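You operate a simulated robot arm through the tools that you are given. There is no shell and no other tool. Be economical: measure what you need, move in short steps, check, and stop when the job is done.

The job below is to be done with a simulated two-armed robot. You get a single attempt, and the scene is never put back.

Task
Put one of the orange-capped relays from the top of the blue bench on the top of the black bench. Then stack the small carton labelled "lamps" from the top of the blue bench on top of the small carton labelled "filters". Then put the blue crate on the top shelf of the grey cart away on the top of the far grey bench. Then put the 30 mm gauge block from the top of the drawer bench on the blue cover plate. Then lift the switch cover open. The order counts. Set down upright: gauge block.

The check looks at the end state, three seconds after you hand in, the way a careful person would. Anything else that was tipped, shoved, dropped, spilled or broken makes it a failure. Lids that push on must go on centred and level and be pressed home; caps that screw on are set level and turned clockwise until they are tight.

Robot
Two 6-joint arms with two-finger grippers on one trunk, on a base that drives. Base frame: it is fixed to the floor where the robot stands at the start and does not move with it; the origin is under the middle of the robot, x ahead of it, y to its left, z up; the surface under the hand at the start is at about z = 776. Units: mm, degrees, N and s.
The left shoulder is at the start at [70, 148, 1343], the right one opposite. With the tool pointing down near the work surface each hand reaches from about 260 to 540 mm from the robot's upright axis, wherever it stands, measured 20 degrees to its own side. Places, roughly: blue cover plate (11x8x1 cm) [-5400, -6200, 800]; blue crate [-4250, -9000, 750]; gauge block [-5500, -1250, 750]; orange-capped relay (4x4x3 cm) [700, -100, 800]; small carton [1000, 1000, 750]; switch cover [-700, 3300, 900]; top of the black bench [-100, 3500, 800]; top of the far grey bench [1200, -10100, 700]. Payload 2.69 kg a hand.
Tool frame (each hand has its own): the origin (TCP) lies between the finger pads and is the grasp point; the fingertips stand 20 mm ahead of it; z points along the fingers, y is the line along which they close. The gripper opens to 100 mm. The gripper's body begins 63 mm behind the TCP.
Orientation is that of the tool frame in the base frame, as [roll, pitch, yaw] about the fixed x, y, z axes, in that order (R = Rz(yaw) Ry(pitch) Rx(roll)). With the fingers straight down and closing along the base's y, the tool's x points along the base's -x, its y along +y and its z along -z.

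Tools
- The arms move only by the tool send_rows. It takes "left_motion", "right_motion" or both (then of equal length, played together; a hand with none holds still); each is a list of rows, each an object (a shift or turn left out is 0, a gripper value left out holds the last) with "angular": the turn, a rotation vector about the base's x, y, z in degrees, a list of three; "offset": the shift along the base's x, y, z in cm, a list of three; "hand": the finger opening in cm, from 0 to 10. In form: [{"angular": [rx, ry, rz], "offset": [dx, dy, dz], "hand": hand}, ...]. A call has 1 to 10 rows; each row shifts and turns the commanded pose from where the row before left it. A row lasts 0.2 s, in which the tool goes at most 50 mm and 8.6 degrees; a call with a longer step from one row to the next is refused whole, and so is a gripper value outside its range. Where a pose cannot be reached the arm comes as near as it can. A force on the tool above 40 N (or 10 N above the force at the start of the call, whichever is more), or a blocked arm, ends the call early, and 0.2 s more pass. Each finger travels about 45 mm/s and halts on what it meets, pressing with about 43 N; the grip force reading is that of the motor and also rises with nothing between the fingers. The clock runs only during rows and for 0.2 s after the last one: add rows that do not move to give the fingers time. The reply holds the time, the measured pose of the TCP, the force on the tool along the base axes, the opening and the grip force, in the units named above and with some noise, with the torque about the TCP (base axes, N m) and any sound that the robot's microphone picked up, and new pictures: "views" is both (left out), scene, wrist or none (wrist: the cameras of the hands that moved).
- Cameras (640 x 400 px; columns grow to the right, rows downward): "scene" is now at [116.1, -4.8, 1550.8]; the picture's right is [-0.09, -1.00, 0.00], its down [-0.80, 0.07, -0.59] and it looks along [0.59, -0.05, -0.81] (base axes); focal length 279 px, centre (320, 200). "left" rides on the left gripper at [70, 19, -99] in its tool frame; the picture's right is [-0.26, 0.97, 0.00], its down [-0.75, -0.20, -0.63] and it looks along [-0.61, -0.16, 0.78] (tool axes); focal length 230 px, centre (320, 200). "right" rides on the right gripper at [70, -19, -99] in its tool frame; the picture's right is [0.26, 0.97, 0.00], its down [-0.75, 0.20, -0.63] and it looks along [-0.61, 0.16, 0.78] (tool axes); focal length 230 px, centre (320, 200). There is no depth. A picture from a camera that has moved, and an enlarged one, comes with that camera's place and axes in the base frame and with its lens. The place of the scene camera against the robot may be out by one fixed shift of up to 12 mm in any direction.
- slide_trunk(by): slides the trunk up (or, below 0, down) by that many mm; the arms and the scene camera ride with it, the base frame stays. It gives what a move gives, with no picture.
- base_move(legs): drives the robot by 1 to 6 legs, each [ahead, turn to the left] in mm and degrees, along the robot's own axes; the way and the turn of a leg run together, so that a leg with both is an arc; at most 1500 mm and 180 degrees a leg. The arms and the cameras ride along, it lands a little off, and it stops where it bumps. It gives what a move gives, and a new picture of the scene camera.
- pan_tilt(pan, tilt): turns the head with the scene camera to pan (to the left, within 86 degrees either way) and tilt (down, from -29 to 69), counted from straight ahead of the robot. It gives what a move gives, and a new picture of the scene camera.
- close_up(camera, box): a new picture of the part [left, top, right, bottom] of that camera's present view, enlarged. The clock stands still meanwhile.
- sign_off(): hands the job in; it is judged then, once.

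Work in short steps. Places have to be worked out from the pictures, the camera data and where the tool is seen: move nearer, look again, correct. Check each grasp and each placing, and mend what went wrong. You have 165 turns and 260 pictures in all, those below and enlarged ones among them. Open the grippers and draw the arms clear of the work before you hand the job in, unless the task says otherwise; then end with one line.

The tools are called as name(argument=value, ...) on one line, values as JSON. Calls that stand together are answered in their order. send_rows: Moves the arms, as the interface text tells. Its arguments: {"type":"object","properties":{"left_motion":{"type":"array"},"right_motion":{"type":"array"},"views":{"type":"string","enum":["both","scene","wrist","none"]}},"required":[]} The other tools are called the same way: slide_trunk (by) slides the trunk up or down; base_move (legs) drives the base; pan_tilt (pan, tilt) turns the head that bears the scene camera; close_up (camera, box) takes an enlarged picture of a part of a camera's view; sign_off () hands the job in.

At the start:

```text
time_s: 0.0
left_tool_pos: [445.7, 182.0, 961.6]
left_ee_rot: [180.0, -0.1, 179.9]
left_ft_force: [-0.1, 0.7, -0.3]
left_wrist_torque: [-0.03, -0.05, 0.02]
left_gripper_width: 100.1
left_grip_force: 0.0
right_tool_pos: [501.7, -161.0, 962.0]
right_ee_rot: [-180.0, 0.1, 179.9]
right_ft_force: [0.3, -0.5, 0.9]
right_wrist_torque: [0.01, 0.01, -0.02]
right_gripper_width: 99.9
right_grip_force: 0.1
trunk travel left (down, up): [-901.0, 39.0]
robot x, y, heading: [0.7, -3.7, -0.3]
head pan, tilt: [-5.2, 53.6]
```

scene: 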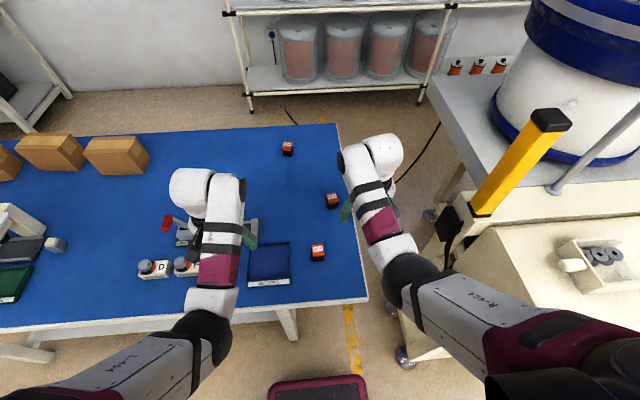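
right: 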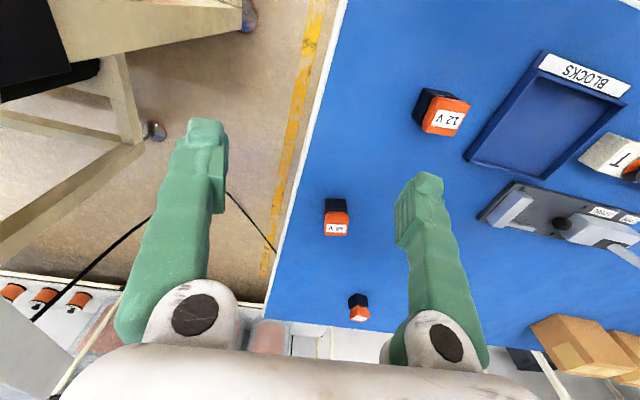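
left: 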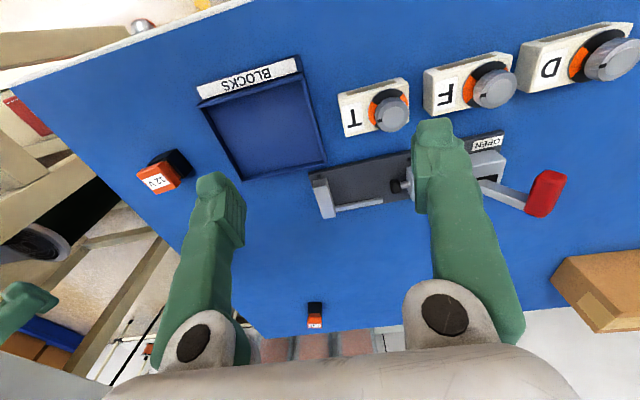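

Relay nearest sits at about (478,-30). I take an enlarged look at it to see how it lies and its heading.

close_up(camera="right", box=[380, 60, 520, 150])

close_up(camera="scene", box=[0, 120, 380, 320])

```text
4.44 times, centred on (450, 105) of right
camera zoom: at [432.4, -179.3, 1060.5], right [-0.26, 0.97, 0.0], down [0.75, 0.2, 0.63], along [0.61, 0.16, -0.78], focal length 1022 px, centre (-258, 622)
```

zoom: 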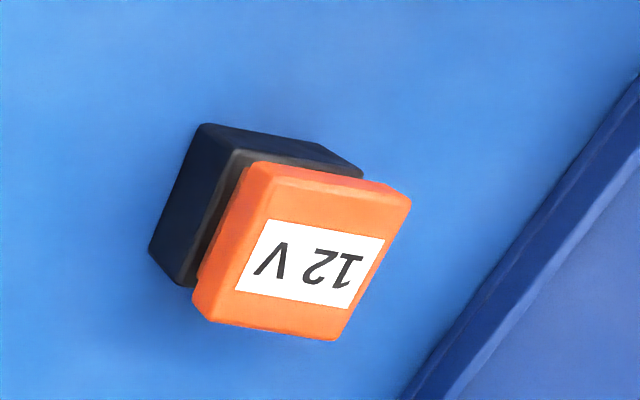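

```text
1.68 times, centred on (190, 220) of scene
camera zoom: at [116.1, -4.8, 1550.8], right [-0.09, -1.0, 0.0], down [-0.8, 0.07, -0.59], along [0.59, -0.05, -0.81], focal length 470 px, centre (539, 166)
```

zoom: 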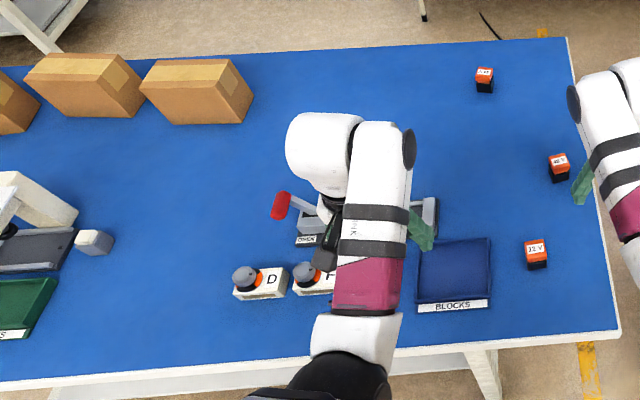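

The relay stands upright, cap top at z≈816, centre ≈(482,-28), turned ~4°. Moving the right hand above it, fingers at 7 cm.

send_rows(right_motion=[{"offset": [-0.7, 4.4, 0], "angular": [0, 0, 4], "hand": 7}, {"offset": [-0.7, 4.4, 0]}, {"offset": [-0.6, 4.5, 0]}, {"offset": [0, 0, -4.5]}, {"offset": [0, 0, -4.5]}, {"offset": [0, 0, 0]}], views="wrist")

```text
time_s: 1.6
left_tool_pos: [445.4, 182.9, 961.8]
left_ee_rot: [180.0, 0.0, -179.9]
left_ft_force: [-0.1, 0.6, 0.0]
left_wrist_torque: [0.0, 0.0, 0.01]
left_gripper_width: 100.0
left_grip_force: 0.0
right_tool_pos: [495.9, -68.0, 871.6]
right_ee_rot: [-177.0, 0.8, -178.6]
right_ft_force: [-0.2, 0.5, -0.1]
right_wrist_torque: [0.02, -0.02, -0.01]
right_gripper_width: 69.7
right_grip_force: 0.1
trunk travel left (down, up): [-901.0, 39.0]
robot x, y, heading: [-2.3, -2.0, -0.0]
head pan, tilt: [-5.2, 53.6]
stopped in row 6 (right hand): the arm was blocked; the commanded pose is now the measured one
camera right: at [426.6, -83.1, 969.6], right [-0.28, 0.96, -0.05], down [0.74, 0.25, 0.63], along [0.62, 0.14, -0.78], focal length 230 px, centre (320, 200)
```

right: 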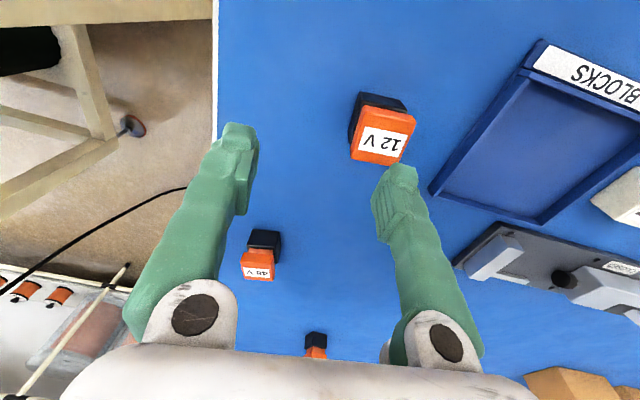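

The right arm was blocked, likely crowding the left arm. I move the left arm away to the left and up.

send_rows(left_motion=[{"offset": [0, 4, 1]}, {"offset": [0, 4, 1]}, {"offset": [0, 4, 1]}, {"offset": [0, 4, 1]}, {"offset": [0, 0, 0]}], views="scene")

```text
time_s: 2.8
left_tool_pos: [457.3, 341.3, 985.8]
left_ee_rot: [-180.0, 0.0, 180.0]
left_ft_force: [0.5, -0.2, 0.0]
left_wrist_torque: [-0.02, 0.0, 0.0]
left_gripper_width: 99.9
left_grip_force: 0.1
left hand out of reach, approached as far as the arm can: row 1, 2, 3
right_tool_pos: [496.6, -67.5, 870.9]
right_ee_rot: [-177.2, 0.7, -178.6]
right_ft_force: [0.5, -0.4, -0.2]
right_wrist_torque: [0.01, 0.01, -0.01]
right_gripper_width: 70.1
right_grip_force: 0.1
trunk travel left (down, up): [-901.0, 39.0]
robot x, y, heading: [1.3, 2.1, 0.2]
head pan, tilt: [-5.2, 53.6]
camera scene: at [116.3, -5.1, 1550.8], right [-0.09, -1.0, 0.0], down [-0.8, 0.07, -0.59], along [0.59, -0.05, -0.81], focal length 279 px, centre (320, 200)
```

scene: 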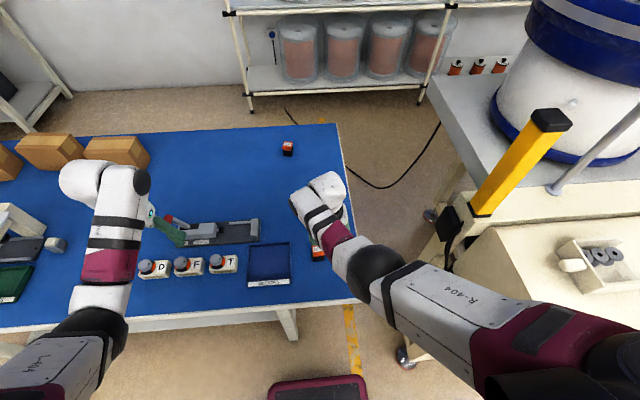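

Left arm is clear. Shift the right hand over the relay, levelled.

send_rows(right_motion=[{"offset": [-0.8, 1.9, 0], "angular": [2.8, 0.7, 2.6]}, {"offset": [-0.8, 1.9, 0]}, {"offset": [0, 0, 0]}, {"offset": [0, 0, 0]}], views="wrist")

```text
time_s: 4.0
left_tool_pos: [457.7, 342.0, 985.0]
left_ee_rot: [-180.0, 0.0, -179.9]
left_ft_force: [-0.2, -0.6, -0.5]
left_wrist_torque: [-0.03, 0.02, 0.03]
left_gripper_width: 100.1
left_grip_force: 0.1
right_tool_pos: [498.3, -70.0, 872.1]
right_ee_rot: [-177.1, 1.3, -178.3]
right_ft_force: [-0.2, -0.6, -0.6]
right_wrist_torque: [-0.01, -0.01, -0.01]
right_gripper_width: 69.9
right_grip_force: 0.0
trunk travel left (down, up): [-901.0, 39.0]
robot x, y, heading: [-4.4, -1.4, -0.0]
head pan, tilt: [-5.2, 53.6]
stopped in row 4 (right hand): the arm was blocked; the commanded pose is now the measured one
camera right: at [427.2, -85.5, 970.0], right [-0.29, 0.96, -0.05], down [0.73, 0.25, 0.64], along [0.62, 0.14, -0.77], focal length 230 px, centre (320, 200)
```

right: 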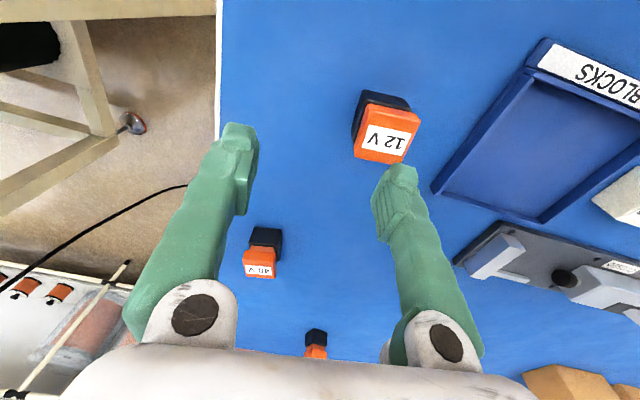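

Still blocked, so the relay is too far inward for this arm. I raise the right hand back to its own side and then turn the base left ~18°.

send_rows(right_motion=[{"offset": [0, -3, 4], "angular": [2.9, 1.3, 0]}, {"offset": [0, -3.5, 4]}, {"offset": [0, -3, 2]}, {"offset": [0, 0, 0]}], views="none")

base_move(legs=[[0, 18]])

```text
refused: row 2 steps farther than a row can; nothing moved
```

```text
time_s: 5.4
left_tool_pos: [331.1, 465.7, 986.0]
left_ee_rot: [179.9, 0.1, -162.0]
left_ft_force: [-0.3, -0.6, -0.3]
left_wrist_torque: [0.02, -0.02, 0.01]
left_gripper_width: 100.1
left_grip_force: 0.0
right_tool_pos: [492.7, 84.2, 868.6]
right_ee_rot: [-177.3, 0.8, -160.4]
right_ft_force: [-0.2, 0.3, 0.8]
right_wrist_torque: [0.02, 0.0, 0.02]
right_gripper_width: 69.9
right_grip_force: 0.1
trunk travel left (down, up): [-901.0, 39.0]
robot x, y, heading: [-1.5, 3.1, 17.9]
head pan, tilt: [-5.2, 53.6]
camera scene: at [113.0, 32.5, 1550.7], right [0.22, -0.98, 0.0], down [-0.79, -0.18, -0.59], along [0.58, 0.13, -0.81], focal length 279 px, centre (320, 200)
```

scene: 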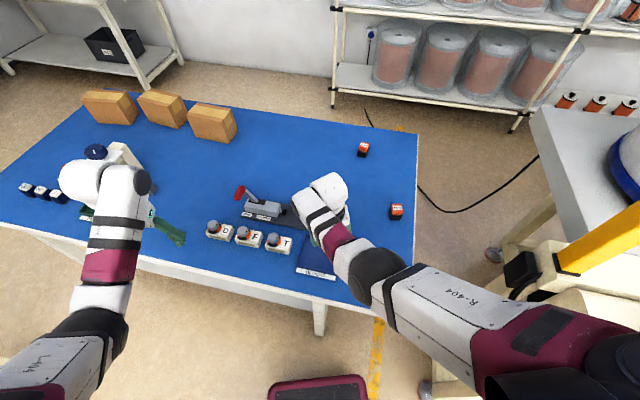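

Nothing was touched, but I should have waited; the hand is at (493,84). Now move it over the relay with rising first slightly, and turn −15.6° to fit.

send_rows(right_motion=[{"offset": [-0.3, -3, 2], "angular": [2.3, 1.6, -4]}, {"offset": [-0.3, -3, 0], "angular": [0, 0, -4]}, {"offset": [-0.3, -3, 0], "angular": [0, 0, -4]}, {"offset": [-0.3, -2.4, -1], "angular": [0, 0, -3.6]}, {"offset": [0, 0, 0]}], views="wrist")

```text
time_s: 6.6
left_tool_pos: [329.4, 467.8, 984.6]
left_ee_rot: [180.0, 0.0, -162.0]
left_ft_force: [-0.5, 0.5, 0.0]
left_wrist_torque: [0.01, -0.06, -0.02]
left_gripper_width: 100.0
left_grip_force: 0.0
right_tool_pos: [480.9, -29.7, 879.2]
right_ee_rot: [-179.9, 0.0, -176.1]
right_ft_force: [0.3, 0.1, -0.8]
right_wrist_torque: [-0.05, 0.02, 0.03]
right_gripper_width: 70.2
right_grip_force: 0.2
trunk travel left (down, up): [-901.0, 39.0]
robot x, y, heading: [2.8, -1.7, 17.8]
head pan, tilt: [-5.2, 53.6]
camera right: at [412.6, -51.6, 978.3], right [-0.32, 0.95, 0.0], down [0.74, 0.25, 0.63], along [0.6, 0.2, -0.78], focal length 230 px, centre (320, 200)
```

right: 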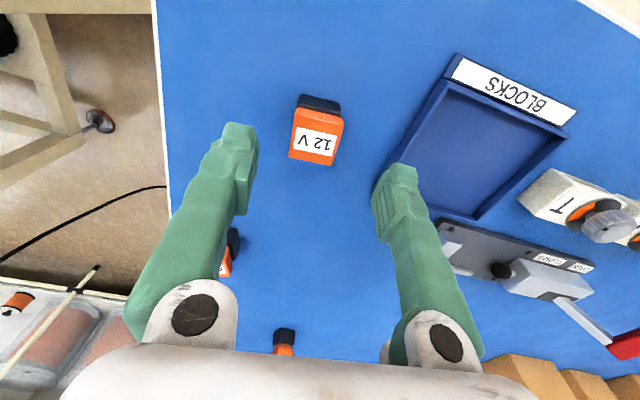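

Well aligned (relay ≈(482,-32), turned ~6°). Lower to grasp height z≈802 and close.

send_rows(right_motion=[{"offset": [0.1, -0.2, -2.5], "angular": [0, 0, 2]}, {"offset": [0, 0, -2.6]}, {"offset": [0, 0, -2.6]}, {"offset": [0, 0, 0]}, {"offset": [0, 0, 0], "hand": 2.5}, {"hand": 2.5}, {"hand": 2.5}, {"hand": 2.5}], views="wrist")

```text
time_s: 8.4
left_tool_pos: [330.0, 465.7, 986.1]
left_ee_rot: [179.9, 0.0, -162.0]
left_ft_force: [-0.2, -1.1, 0.2]
left_wrist_torque: [0.01, -0.03, 0.03]
left_gripper_width: 100.2
left_grip_force: 0.0
right_tool_pos: [483.4, -31.0, 802.3]
right_ee_rot: [-179.8, 0.0, -174.1]
right_ft_force: [-0.1, -0.3, -0.4]
right_wrist_torque: [-0.01, 0.0, 0.0]
right_gripper_width: 32.6
right_grip_force: 39.7
trunk travel left (down, up): [-901.0, 39.0]
robot x, y, heading: [4.2, -2.6, 18.0]
head pan, tilt: [-5.2, 53.6]
camera right: at [416.3, -55.9, 901.2], right [-0.36, 0.93, 0.0], down [0.73, 0.28, 0.63], along [0.59, 0.22, -0.78], focal length 230 px, centre (320, 200)
```

right: 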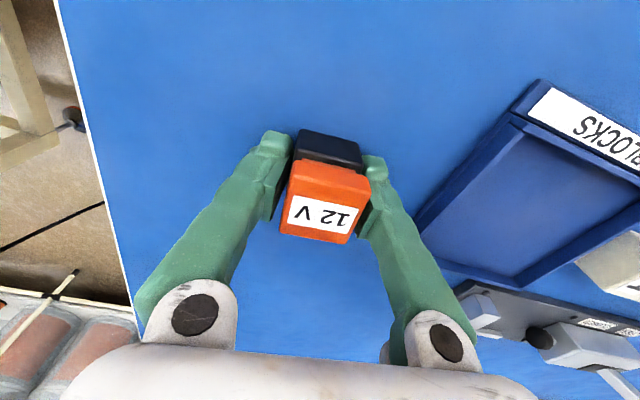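

Gripped (32.6 mm, 39.7 N). Lift high and draw in somewhat toward the robot.

send_rows(right_motion=[{"offset": [0, 0, 2]}, {"offset": [0, 0, 4.5]}, {"offset": [0, 0, 4.5]}, {"offset": [0, 0, 4.5]}, {"offset": [0, -2, 4]}, {"offset": [-2, -2, 4]}, {"offset": [-2, -2, 3]}, {"offset": [-2, -2, 0]}, {"offset": [0, 0, 0]}], views="wrist")

pan_tilt(pan=80, tilt=25)

```text
time_s: 10.4
left_tool_pos: [331.1, 467.8, 984.6]
left_ee_rot: [180.0, 0.0, -161.9]
left_ft_force: [0.3, 0.5, -0.9]
left_wrist_torque: [0.03, -0.01, -0.01]
left_gripper_width: 100.1
left_grip_force: 0.1
right_tool_pos: [466.9, -71.7, 951.0]
right_ee_rot: [-179.9, 0.1, -174.0]
right_ft_force: [-0.5, -0.5, -0.1]
right_wrist_torque: [0.04, 0.01, 0.02]
right_gripper_width: 32.4
right_grip_force: 42.5
right hand out of reach, approached as far as the arm can: row 5, 6, 7, 8
trunk travel left (down, up): [-901.0, 39.0]
robot x, y, heading: [-1.1, 3.5, 17.8]
head pan, tilt: [-5.2, 53.6]
camera right: at [399.9, -97.1, 1050.3], right [-0.36, 0.93, 0.0], down [0.72, 0.28, 0.63], along [0.59, 0.22, -0.78], focal length 230 px, centre (320, 200)
```

right: 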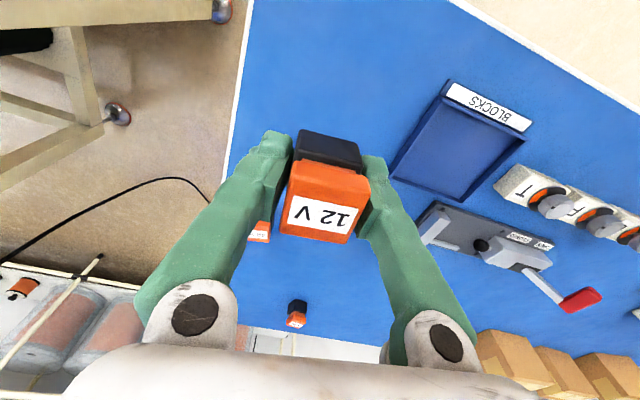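

```text
time_s: 12.0
left_tool_pos: [329.3, 467.3, 986.0]
left_ee_rot: [180.0, -0.1, -162.0]
left_ft_force: [-0.1, -0.3, -0.3]
left_wrist_torque: [-0.01, -0.01, 0.02]
left_gripper_width: 100.2
left_grip_force: 0.0
right_tool_pos: [466.7, -72.6, 952.9]
right_ee_rot: [-179.8, 0.1, -174.1]
right_ft_force: [0.4, 0.5, -1.0]
right_wrist_torque: [0.01, -0.01, -0.01]
right_gripper_width: 32.5
right_grip_force: 42.9
trunk travel left (down, up): [-901.0, 39.0]
robot x, y, heading: [-1.2, -3.5, 18.1]
head pan, tilt: [80.0, 25.0]
camera scene: at [27.6, 108.7, 1593.0], right [0.99, 0.14, 0.0], down [0.06, -0.42, -0.91], along [-0.13, 0.9, -0.42], focal length 279 px, centre (320, 200)
```

scene: 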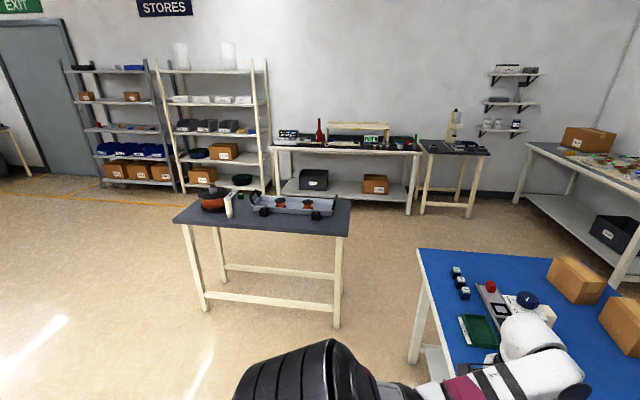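

The far bench at about (-100,3400) should be the "black bench". I take a close look at it and the whole path.

close_up(camera="scene", box=[250, 90, 510, 230])

```text
2.46 times, centred on (380, 160) of scene
camera zoom: at [27.6, 108.7, 1593.0], right [0.99, 0.14, 0.0], down [0.06, -0.42, -0.91], along [-0.13, 0.9, -0.42], focal length 687 px, centre (172, 298)
```

zoom: 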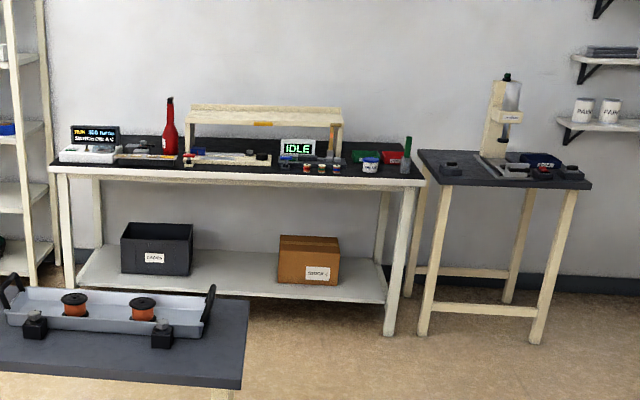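

That bench is black topped. The near table (x −1030…−20, y 1370…1870) almost touches the blue bench corner, so I'll go round its far side. Turn left and look.

base_move(legs=[[0, 100]])

pan_tilt(pan=65, tilt=25)

```text
time_s: 16.7
left_tool_pos: [-524.2, 228.7, 985.2]
left_ee_rot: [179.9, 0.1, -60.3]
left_ft_force: [-0.5, -0.3, 0.1]
left_wrist_torque: [0.01, -0.03, 0.01]
left_gripper_width: 99.9
left_grip_force: 0.0
right_tool_pos: [-23.9, 472.5, 951.9]
right_ee_rot: [-179.8, 0.2, -72.5]
right_ft_force: [0.0, 1.0, -0.2]
right_wrist_torque: [0.02, 0.03, -0.01]
right_gripper_width: 32.6
right_grip_force: 42.9
trunk travel left (down, up): [-901.0, 39.0]
robot x, y, heading: [-0.2, 0.6, 119.9]
head pan, tilt: [80.0, 25.0]
camera scene: at [-118.8, 14.8, 1593.1], right [-0.34, 0.94, 0.0], down [0.4, 0.14, -0.91], along [-0.85, -0.31, -0.42], focal length 279 px, centre (320, 200)
```

scene: 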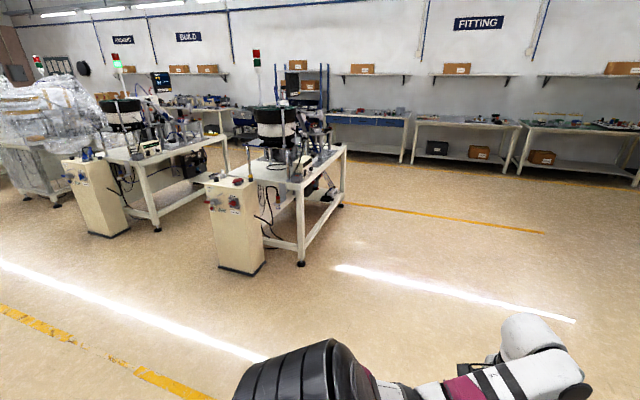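

```text
time_s: 17.4
left_tool_pos: [-524.0, 229.0, 985.5]
left_ee_rot: [180.0, 0.0, -60.3]
left_ft_force: [0.2, -0.2, -0.4]
left_wrist_torque: [-0.02, -0.03, 0.03]
left_gripper_width: 100.1
left_grip_force: 0.2
right_tool_pos: [-23.2, 470.6, 951.7]
right_ee_rot: [-179.7, 0.1, -72.4]
right_ft_force: [0.0, -0.8, 0.3]
right_wrist_torque: [-0.01, -0.01, 0.05]
right_gripper_width: 32.4
right_grip_force: 43.0
trunk travel left (down, up): [-901.0, 39.0]
robot x, y, heading: [2.0, 0.7, 119.6]
head pan, tilt: [65.0, 25.0]
camera scene: at [-124.3, 37.9, 1593.1], right [-0.08, 1.0, 0.0], down [0.42, 0.03, -0.91], along [-0.9, -0.07, -0.42], focal length 279 px, centre (320, 200)
```

scene: 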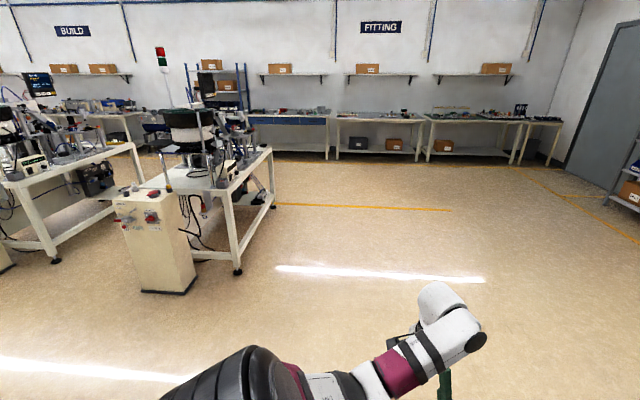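

Floor toward −x is free. Drive to about (−1500,900), then up to (−1500,2350), looking ahead.

pan_tilt(pan=-40, tilt=25)

base_move(legs=[[0, 29.3], [1450, 0], [300, 0], [0, -59], [1450, 0]])

```text
time_s: 19.3
left_tool_pos: [-523.8, 228.0, 985.1]
left_ee_rot: [-180.0, 0.0, -60.3]
left_ft_force: [1.0, 0.0, -0.8]
left_wrist_torque: [-0.02, 0.02, -0.01]
left_gripper_width: 100.0
left_grip_force: 0.1
right_tool_pos: [-23.2, 471.4, 951.6]
right_ee_rot: [-179.7, 0.1, -72.4]
right_ft_force: [0.5, -0.1, 0.1]
right_wrist_torque: [0.0, 0.01, 0.01]
right_gripper_width: 32.2
right_grip_force: 42.8
trunk travel left (down, up): [-901.0, 39.0]
robot x, y, heading: [-1.2, -2.1, 119.8]
head pan, tilt: [-40.0, 25.0]
camera scene: at [-16.0, 136.3, 1593.1], right [0.98, -0.18, 0.0], down [-0.08, -0.42, -0.91], along [0.16, 0.89, -0.42], focal length 279 px, centre (320, 200)
```

scene: 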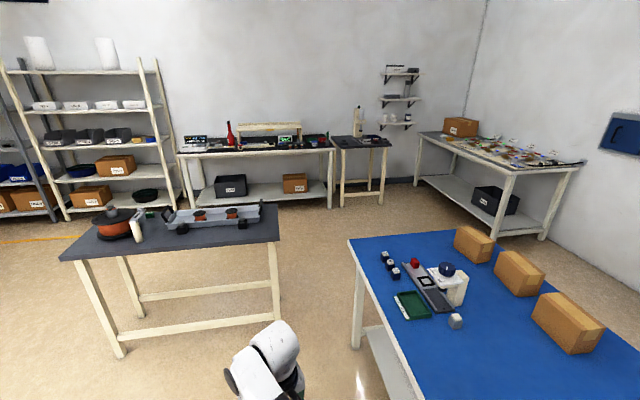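

```text
time_s: 39.0
left_tool_pos: [-1892.7, 2781.6, 985.9]
left_ee_rot: [-179.9, 0.0, -89.6]
left_ft_force: [1.1, -0.3, 0.4]
left_wrist_torque: [0.03, -0.01, -0.01]
left_gripper_width: 100.1
left_grip_force: 0.2
right_tool_pos: [-1336.0, 2747.9, 952.7]
right_ee_rot: [-179.7, 0.0, -101.7]
right_ft_force: [0.4, 0.5, -0.3]
right_wrist_torque: [0.0, 0.02, -0.02]
right_gripper_width: 32.4
right_grip_force: 42.7
trunk travel left (down, up): [-901.0, 39.0]
robot x, y, heading: [-1545.6, 2327.5, 90.0]
head pan, tilt: [-40.0, 25.0]
camera scene: at [-1495.8, 2448.4, 1593.1], right [0.77, -0.64, 0.0], down [-0.27, -0.33, -0.91], along [0.58, 0.7, -0.42], focal length 279 px, centre (320, 200)
```

scene: 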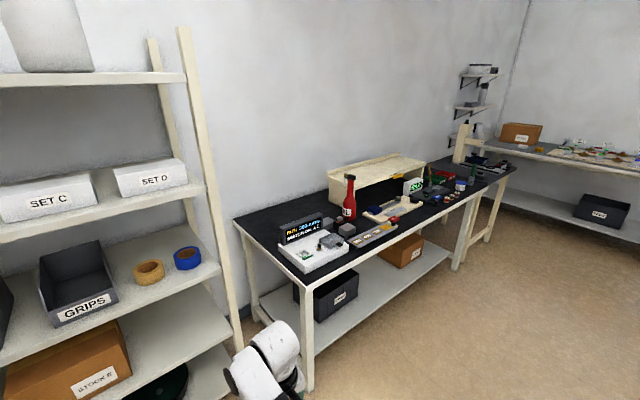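

Close view of the bench top to find a free spot for the relay and where the switch cover is.

close_up(camera="scene", box=[230, 140, 520, 300])

```text
2.21 times, centred on (375, 220) of scene
camera zoom: at [-1495.8, 2448.4, 1593.1], right [0.77, -0.64, 0.0], down [-0.27, -0.33, -0.91], along [0.58, 0.7, -0.42], focal length 616 px, centre (199, 156)
```

zoom: 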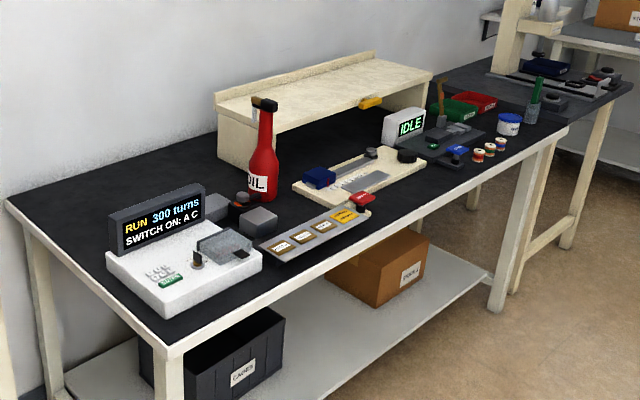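

Free strip along the front edge around (−230,3165). Drive there: turn right, run along the corridor, turn to face the bench, approach.

base_move(legs=[[0, -90], [1150, 0], [0, 90], [250, 0]])

pan_tilt(pan=0, tilt=45)

```text
time_s: 54.0
left_tool_pos: [-730.5, 3023.7, 986.7]
left_ee_rot: [179.9, 0.2, -90.8]
left_ft_force: [0.2, -0.8, 0.8]
left_wrist_torque: [0.01, -0.01, -0.01]
left_gripper_width: 100.1
left_grip_force: 0.1
right_tool_pos: [-176.1, 2978.2, 953.5]
right_ee_rot: [-179.8, 0.2, -103.0]
right_ft_force: [-0.1, 0.4, -0.9]
right_wrist_torque: [0.02, -0.06, -0.02]
right_gripper_width: 32.3
right_grip_force: 42.7
trunk travel left (down, up): [-901.0, 39.0]
robot x, y, heading: [-392.3, 2564.4, 89.0]
head pan, tilt: [-40.0, 25.0]
camera scene: at [-341.4, 2681.1, 1593.4], right [0.76, -0.65, 0.0], down [-0.28, -0.32, -0.91], along [0.59, 0.69, -0.42], focal length 279 px, centre (320, 200)
```

scene: 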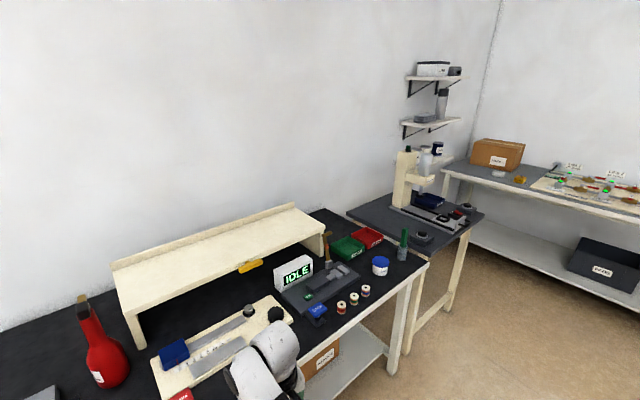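

```text
time_s: 55.0
left_tool_pos: [-730.4, 3023.7, 986.6]
left_ee_rot: [-180.0, -0.1, -90.7]
left_ft_force: [0.2, 1.1, -0.1]
left_wrist_torque: [-0.01, -0.01, 0.0]
left_gripper_width: 99.8
left_grip_force: 0.0
right_tool_pos: [-175.2, 2981.5, 952.4]
right_ee_rot: [-179.7, 0.2, -103.0]
right_ft_force: [-0.7, 0.1, -1.0]
right_wrist_torque: [0.02, 0.01, -0.03]
right_gripper_width: 32.4
right_grip_force: 43.2
trunk travel left (down, up): [-901.0, 39.0]
robot x, y, heading: [-392.9, 2561.1, 89.1]
head pan, tilt: [0.0, 45.0]
camera scene: at [-400.4, 2695.4, 1562.6], right [1.0, -0.01, 0.0], down [-0.01, -0.71, -0.71], along [0.01, 0.71, -0.71], focal length 279 px, centre (320, 200)
```

scene: 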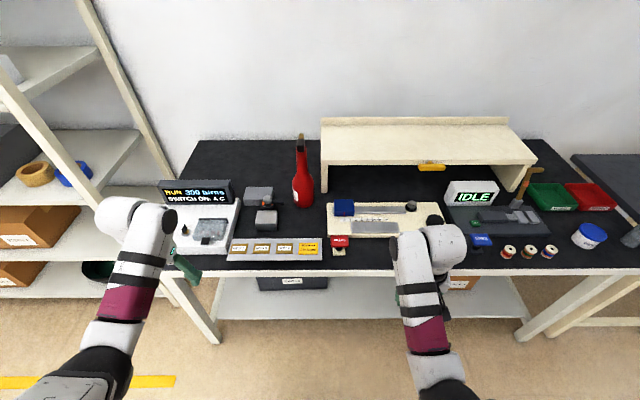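

Bench front edge ≈ y 3171; free strip in front of the white board at about (−190,3235). Draw the left hand back, then advance 210 mm.

send_rows(left_motion=[{"offset": [2, -4, 0]}, {"offset": [2, -4, 0]}, {"offset": [2, -4, 0]}, {"offset": [0, 0, 0]}], views="none")

base_move(legs=[[210, 0]])

close_up(camera="right", box=[0, 0, 640, 400])

```text
time_s: 56.0
left_tool_pos: [-686.8, 2923.4, 933.3]
left_ee_rot: [-179.9, 0.0, -90.8]
left_ft_force: [-0.1, 0.7, -0.7]
left_wrist_torque: [-0.04, 0.0, -0.03]
left_gripper_width: 99.9
left_grip_force: 0.1
left hand out of reach, approached as far as the arm can: row 1, 2, 3
right_tool_pos: [-175.9, 2981.1, 953.3]
right_ee_rot: [-179.8, 0.0, -102.9]
right_ft_force: [0.1, 0.9, -0.8]
right_wrist_torque: [-0.01, -0.03, 0.01]
right_gripper_width: 32.3
right_grip_force: 42.8
trunk travel left (down, up): [-901.0, 39.0]
robot x, y, heading: [-392.3, 2559.5, 89.2]
head pan, tilt: [0.0, 45.0]
```

```text
time_s: 57.7
left_tool_pos: [-682.1, 3133.6, 934.5]
left_ee_rot: [180.0, 0.3, -90.9]
left_ft_force: [0.0, -0.2, -0.2]
left_wrist_torque: [0.01, -0.06, 0.02]
left_gripper_width: 99.9
left_grip_force: 0.1
right_tool_pos: [-171.3, 3188.5, 953.4]
right_ee_rot: [-179.8, 0.2, -103.0]
right_ft_force: [-0.6, -0.3, -0.9]
right_wrist_torque: [0.02, 0.01, 0.0]
right_gripper_width: 32.1
right_grip_force: 42.9
trunk travel left (down, up): [-901.0, 39.0]
robot x, y, heading: [-393.1, 2774.5, 89.0]
head pan, tilt: [0.0, 45.0]
camera scene: at [-396.9, 2903.7, 1562.9], right [1.0, -0.02, 0.0], down [-0.01, -0.71, -0.71], along [0.01, 0.71, -0.71], focal length 279 px, centre (320, 200)
```

scene: 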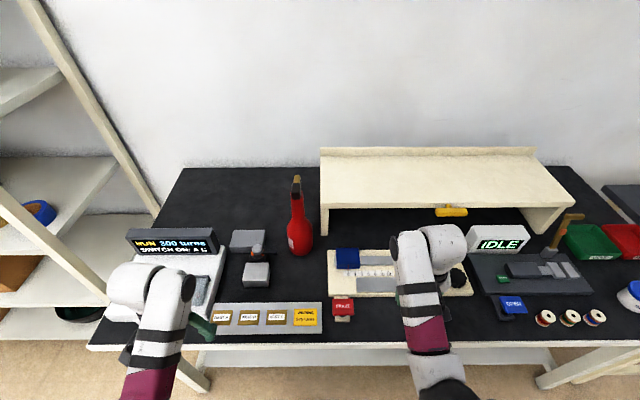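

```text
1.00 times, centred on (320, 200) of right (not enlarged: the box is as wide or as high as the picture)
camera zoom: at [-169.0, 3117.6, 1051.4], right [-1.0, -0.03, 0.0], down [-0.03, 0.78, 0.63], along [-0.02, 0.63, -0.78], focal length 230 px, centre (320, 200)
```

zoom: 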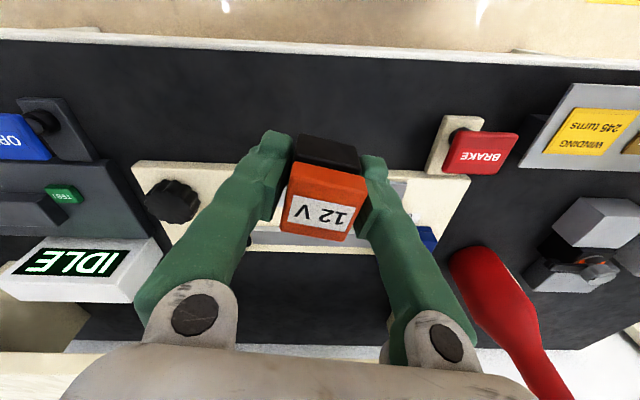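

Below the relay is free black top; strip spans y≈3146–3268. Shift +17 mm in y and lower to ~30 mm above the assumed surface.

send_rows(right_motion=[{"offset": [0, 1.7, -3]}, {"offset": [0, 0, -4]}, {"offset": [0, 0, -4]}, {"offset": [0, 0, -1.5]}, {"offset": [0, 0, 0]}], views="wrist")

```text
time_s: 58.9
left_tool_pos: [-681.7, 3135.7, 933.8]
left_ee_rot: [180.0, 0.2, -91.0]
left_ft_force: [-0.4, -0.4, 0.4]
left_wrist_torque: [-0.03, -0.01, -0.01]
left_gripper_width: 100.1
left_grip_force: 0.1
right_tool_pos: [-172.2, 3208.9, 825.2]
right_ee_rot: [-179.7, 0.2, -103.1]
right_ft_force: [-0.2, -0.2, -1.0]
right_wrist_torque: [0.02, -0.01, 0.0]
right_gripper_width: 32.4
right_grip_force: 43.1
trunk travel left (down, up): [-901.0, 39.0]
robot x, y, heading: [-390.3, 2771.4, 89.1]
head pan, tilt: [0.0, 45.0]
camera right: at [-169.0, 3137.0, 924.8], right [-1.0, -0.03, 0.0], down [-0.03, 0.78, 0.63], along [-0.02, 0.63, -0.78], focal length 230 px, centre (320, 200)
```

right: 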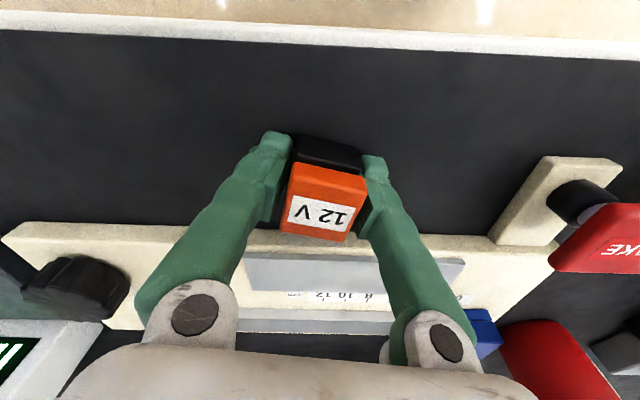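

Clear. Lower in small steps until contact.

send_rows(right_motion=[{"offset": [0, 0, -1]}, {"offset": [0, 0, -0.5]}, {"offset": [0, 0, -0.4]}, {"offset": [0, 0, -0.3]}, {"offset": [0, 0, 0]}], views="wrist")

```text
time_s: 59.5
left_tool_pos: [-682.9, 3130.2, 933.8]
left_ee_rot: [-179.9, 0.4, -91.1]
left_ft_force: [-0.4, 1.6, 0.5]
left_wrist_torque: [-0.04, -0.01, -0.01]
left_gripper_width: 99.9
left_grip_force: 0.0
right_tool_pos: [-172.2, 3211.7, 819.6]
right_ee_rot: [-179.6, 1.2, -102.9]
right_ft_force: [-1.6, -9.2, 27.3]
right_wrist_torque: [-0.23, 0.28, 0.12]
right_gripper_width: 32.4
right_grip_force: 43.4
trunk travel left (down, up): [-901.0, 39.0]
robot x, y, heading: [-393.0, 2774.0, 89.0]
head pan, tilt: [0.0, 45.0]
stopped in row 3 (right hand): the force on the tool passed its limit at 60 N (the readings are from after the stop); the commanded pose is now the measured one
camera right: at [-169.6, 3137.4, 917.0], right [-1.0, -0.03, -0.01], down [-0.03, 0.76, 0.64], along [-0.01, 0.64, -0.77], focal length 230 px, centre (320, 200)
```

right: 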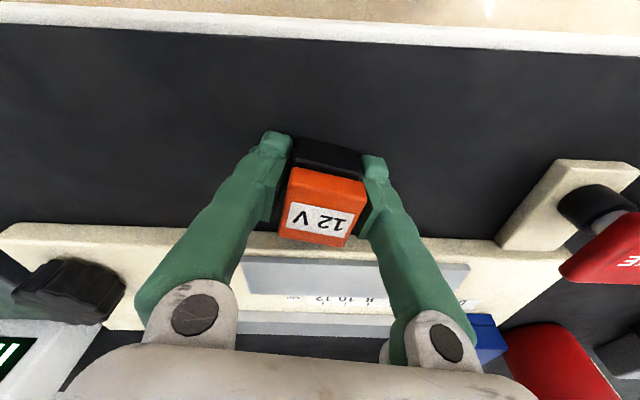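

Contact: surface ≈ z 795. Ease up 1 mm, release, and rise.

send_rows(right_motion=[{"offset": [0, 0, 0.1]}, {"hand": 6}, {"hand": 6}, {"hand": 6}, {"offset": [0, 0, 2]}, {"offset": [0, 0, 4]}, {"offset": [0, 0, 4]}, {"offset": [0, 0, 2]}, {"offset": [0, 0, 0]}], views="wrist")

```text
time_s: 60.5
left_tool_pos: [-680.6, 3131.5, 935.6]
left_ee_rot: [-179.9, 0.4, -91.1]
left_ft_force: [0.0, -0.4, -0.1]
left_wrist_torque: [-0.02, -0.02, -0.01]
left_gripper_width: 100.0
left_grip_force: 0.1
right_tool_pos: [-163.7, 3209.9, 820.5]
right_ee_rot: [-179.0, 1.1, -103.2]
right_ft_force: [11.1, -13.5, 26.6]
right_wrist_torque: [-0.24, 0.59, 0.59]
right_gripper_width: 48.9
right_grip_force: 0.0
trunk travel left (down, up): [-901.0, 39.0]
robot x, y, heading: [-390.3, 2773.9, 88.6]
head pan, tilt: [0.0, 45.0]
stopped in row 4 (right hand): the force on the tool passed its limit at 40 N (the readings are from after the stop); the commanded pose is now the measured one
camera right: at [-162.9, 3136.1, 917.9], right [-1.0, -0.03, -0.02], down [-0.04, 0.77, 0.64], along [0.0, 0.64, -0.77], focal length 230 px, centre (320, 200)
```

right: 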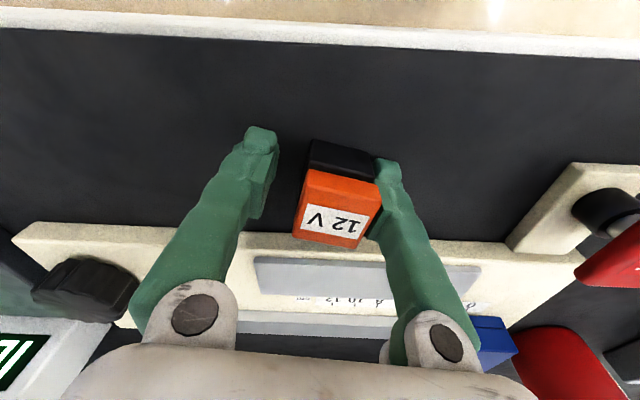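

The opening pressed one finger on the relay and the arm is still bearing down. Ease up and shift −x a little to free that finger.

send_rows(right_motion=[{"offset": [-0.3, 0, 0.15], "hand": 6}, {"offset": [-0.4, 0, 0.1]}, {"offset": [0, 0, 0]}, {"offset": [0, 0, 0]}], views="wrist")

```text
time_s: 61.5
left_tool_pos: [-679.6, 3133.1, 934.8]
left_ee_rot: [-180.0, 0.2, -90.9]
left_ft_force: [0.1, 0.6, 0.5]
left_wrist_torque: [-0.01, -0.01, 0.0]
left_gripper_width: 99.9
left_grip_force: 0.0
right_tool_pos: [-173.9, 3212.9, 819.7]
right_ee_rot: [-179.4, 1.2, -103.1]
right_ft_force: [11.9, -2.3, 15.7]
right_wrist_torque: [-0.01, 0.29, 0.01]
right_gripper_width: 51.5
right_grip_force: 0.1
trunk travel left (down, up): [-901.0, 39.0]
robot x, y, heading: [-390.7, 2774.6, 88.7]
head pan, tilt: [0.0, 45.0]
camera right: at [-170.8, 3139.6, 917.5], right [-1.0, -0.03, -0.02], down [-0.04, 0.76, 0.64], along [-0.01, 0.64, -0.77], focal length 230 px, centre (320, 200)
```

right: 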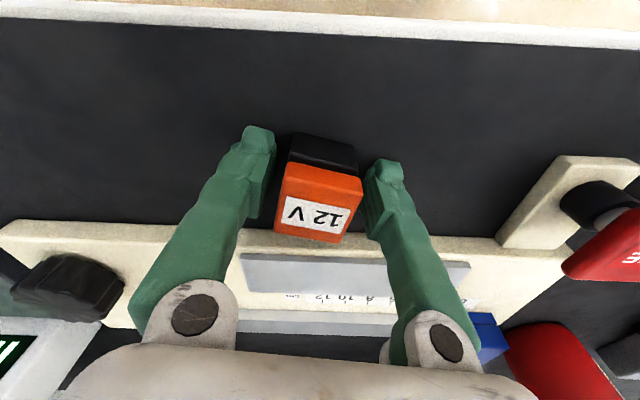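

Relay stands free between the fingers. Rise straight up.

send_rows(right_motion=[{"offset": [0, 0, 1]}, {"offset": [0, 0, 4]}, {"offset": [0, 0, 4]}, {"offset": [0, 0, 4]}, {"offset": [0, 0, 0]}], views="both")

```text
time_s: 62.7
left_tool_pos: [-680.5, 3135.7, 932.7]
left_ee_rot: [179.9, 0.1, -91.1]
left_ft_force: [-0.6, 0.4, -0.2]
left_wrist_torque: [0.01, -0.02, -0.02]
left_gripper_width: 99.7
left_grip_force: 0.0
right_tool_pos: [-174.6, 3213.7, 950.1]
right_ee_rot: [-179.3, 0.9, -103.0]
right_ft_force: [0.3, 0.5, -0.1]
right_wrist_torque: [0.03, 0.0, 0.01]
right_gripper_width: 59.9
right_grip_force: 0.0
trunk travel left (down, up): [-901.0, 39.0]
robot x, y, heading: [-390.7, 2774.7, 88.9]
head pan, tilt: [0.0, 45.0]
camera scene: at [-395.6, 2907.2, 1562.5], right [1.0, -0.02, 0.0], down [-0.02, -0.71, -0.71], along [0.02, 0.71, -0.71], focal length 279 px, centre (320, 200)
camera right: at [-173.1, 3140.6, 1047.7], right [-1.0, -0.03, -0.02], down [-0.04, 0.77, 0.64], along [-0.01, 0.64, -0.77], focal length 230 px, centre (320, 200)
```

scene: 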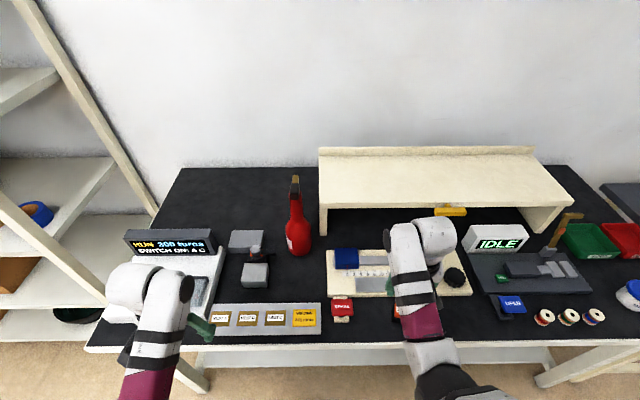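
right: 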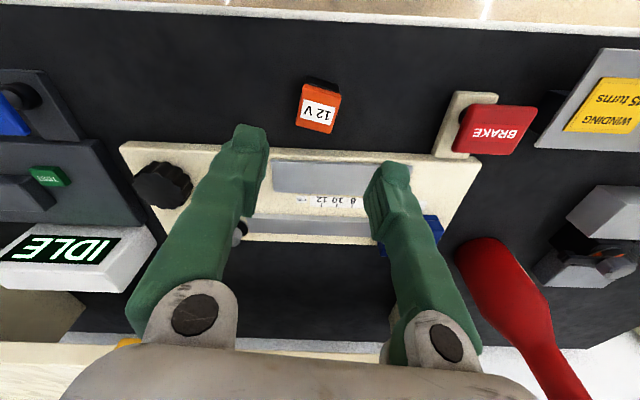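

Relay stands upright on the black bench. Now to the cartons: they sit at x≈900, near the far side of the blue bench (edge x≈1070), so I go round to the far side. Back off, then drive +x along y≈2450.

base_move(legs=[[-330, 0], [0, -89], [1450, 0], [500, 0]])

pan_tilt(pan=-75, tilt=25)

```text
time_s: 77.7
left_tool_pos: [1863.5, 2755.0, 934.0]
left_ee_rot: [180.0, 0.0, -179.9]
left_ft_force: [-0.1, 0.2, -0.4]
left_wrist_torque: [0.0, 0.0, 0.02]
left_gripper_width: 100.2
left_grip_force: 0.1
right_tool_pos: [1951.4, 2250.2, 949.8]
right_ee_rot: [-179.2, 1.0, 168.0]
right_ft_force: [-0.7, 0.4, 0.4]
right_wrist_torque: [0.01, -0.01, 0.0]
right_gripper_width: 60.2
right_grip_force: 0.0
trunk travel left (down, up): [-901.0, 39.0]
robot x, y, heading: [1512.4, 2458.6, -0.2]
head pan, tilt: [0.0, 45.0]
camera scene: at [1630.8, 2460.7, 1562.7], right [0.0, -1.0, 0.0], down [-0.71, 0.0, -0.71], along [0.71, 0.0, -0.71], focal length 279 px, centre (320, 200)
```

scene: 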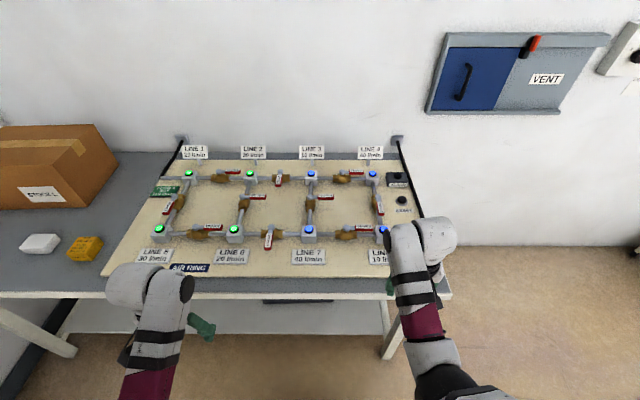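

```text
time_s: 79.2
left_tool_pos: [1865.2, 2756.4, 933.9]
left_ee_rot: [179.9, 0.1, -180.0]
left_ft_force: [0.7, 1.5, -0.2]
left_wrist_torque: [0.02, -0.04, -0.01]
left_gripper_width: 99.8
left_grip_force: 0.1
right_tool_pos: [1952.9, 2251.1, 949.1]
right_ee_rot: [-179.3, 0.9, 168.0]
right_ft_force: [-0.6, 0.7, 0.7]
right_wrist_torque: [-0.04, -0.03, -0.02]
right_gripper_width: 59.9
right_grip_force: 0.0
trunk travel left (down, up): [-901.0, 39.0]
robot x, y, heading: [1506.7, 2459.6, -0.2]
head pan, tilt: [-75.0, 25.0]
camera scene: at [1575.3, 2371.9, 1593.0], right [-0.97, -0.26, 0.0], down [-0.11, 0.41, -0.91], along [0.23, -0.88, -0.42], focal length 279 px, centre (320, 200)
```

scene: 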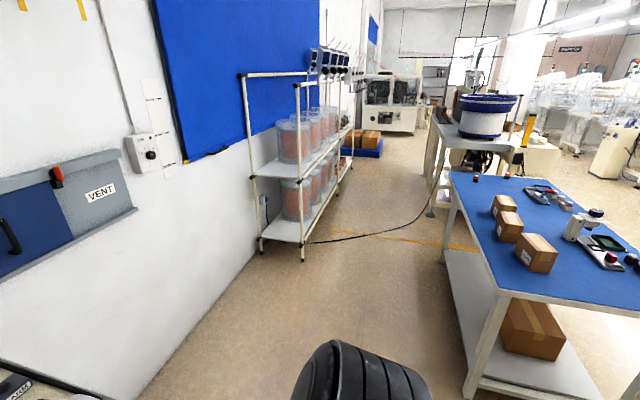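

Cartons' labels face this side. Enlarge to read them.

close_up(camera="scene", box=[470, 170, 600, 290])

```text
3.33 times, centred on (535, 230) of scene
camera zoom: at [1575.3, 2371.9, 1593.0], right [-0.97, -0.26, 0.0], down [-0.11, 0.41, -0.91], along [0.23, -0.88, -0.42], focal length 930 px, centre (-397, 100)
```

zoom: 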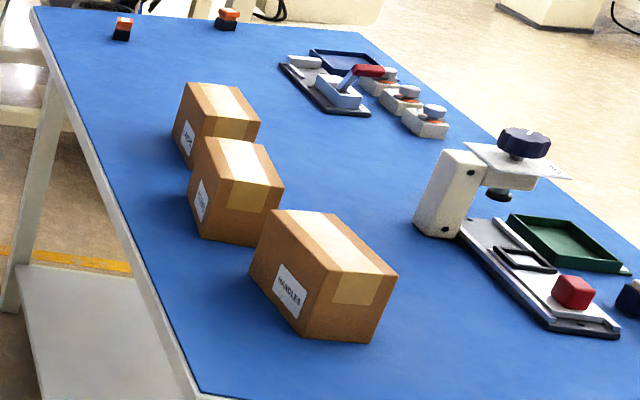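

Nearest is "HANDLES"; the other two at y≈870 and 640 are lamps/filters. Drive down the corridor to (1610,790) and turn to face the bench.

base_move(legs=[[0, -86.4], [1450, 0], [220, 0], [0, -93.4]])

pan_tilt(pan=0, tilt=40)

```text
time_s: 95.3
left_tool_pos: [1270.2, 498.2, 933.7]
left_ee_rot: [-180.0, 0.1, 1.1]
left_ft_force: [0.3, -0.1, -0.1]
left_wrist_torque: [-0.02, -0.02, 0.0]
left_gripper_width: 100.0
left_grip_force: 0.0
right_tool_pos: [1174.4, 1000.5, 949.2]
right_ee_rot: [-179.2, 0.9, -11.0]
right_ft_force: [-0.2, 1.0, -0.9]
right_wrist_torque: [0.01, 0.02, -0.02]
right_gripper_width: 59.8
right_grip_force: 0.1
trunk travel left (down, up): [-901.0, 39.0]
robot x, y, heading: [1623.3, 801.0, -179.2]
head pan, tilt: [-75.0, 25.0]
camera scene: at [1538.8, 890.3, 1593.1], right [0.96, 0.27, 0.0], down [0.12, -0.41, -0.91], along [-0.25, 0.87, -0.42], focal length 279 px, centre (320, 200)
```

scene: 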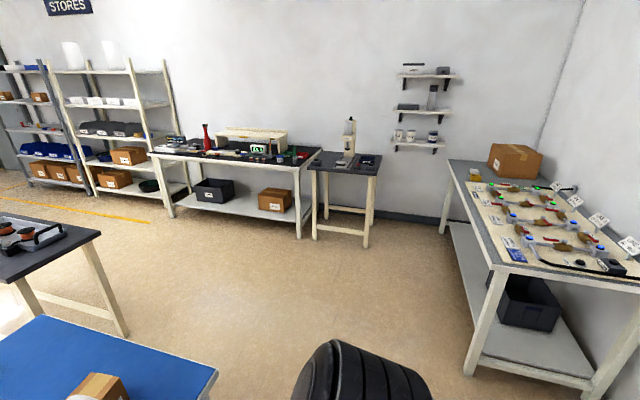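

```text
time_s: 96.8
left_tool_pos: [1270.7, 498.7, 933.4]
left_ee_rot: [179.9, 0.0, 1.1]
left_ft_force: [0.1, 0.1, -0.3]
left_wrist_torque: [0.07, -0.02, 0.02]
left_gripper_width: 100.0
left_grip_force: 0.1
right_tool_pos: [1174.3, 1002.3, 949.4]
right_ee_rot: [-179.2, 0.9, -11.0]
right_ft_force: [0.3, 0.6, -0.3]
right_wrist_torque: [-0.01, 0.01, -0.03]
right_gripper_width: 60.0
right_grip_force: 0.0
trunk travel left (down, up): [-901.0, 39.0]
robot x, y, heading: [1622.9, 800.4, -179.2]
head pan, tilt: [0.0, 40.0]
camera scene: at [1478.9, 801.0, 1569.8], right [-0.01, 1.0, 0.0], down [0.64, 0.01, -0.77], along [-0.77, -0.01, -0.64], focal length 279 px, centre (320, 200)
```

scene: 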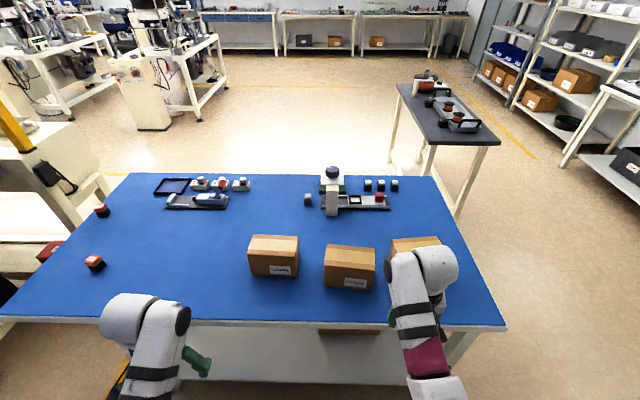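

close_up(camera="scene", box=[230, 220, 400, 320])

```text
3.76 times, centred on (315, 270) of scene
camera zoom: at [1478.9, 801.0, 1569.8], right [-0.01, 1.0, 0.0], down [0.64, 0.01, -0.77], along [-0.77, -0.01, -0.64], focal length 1051 px, centre (339, -64)
```

zoom: 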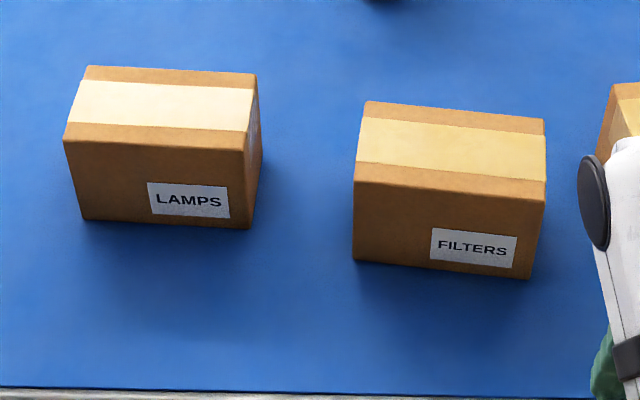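

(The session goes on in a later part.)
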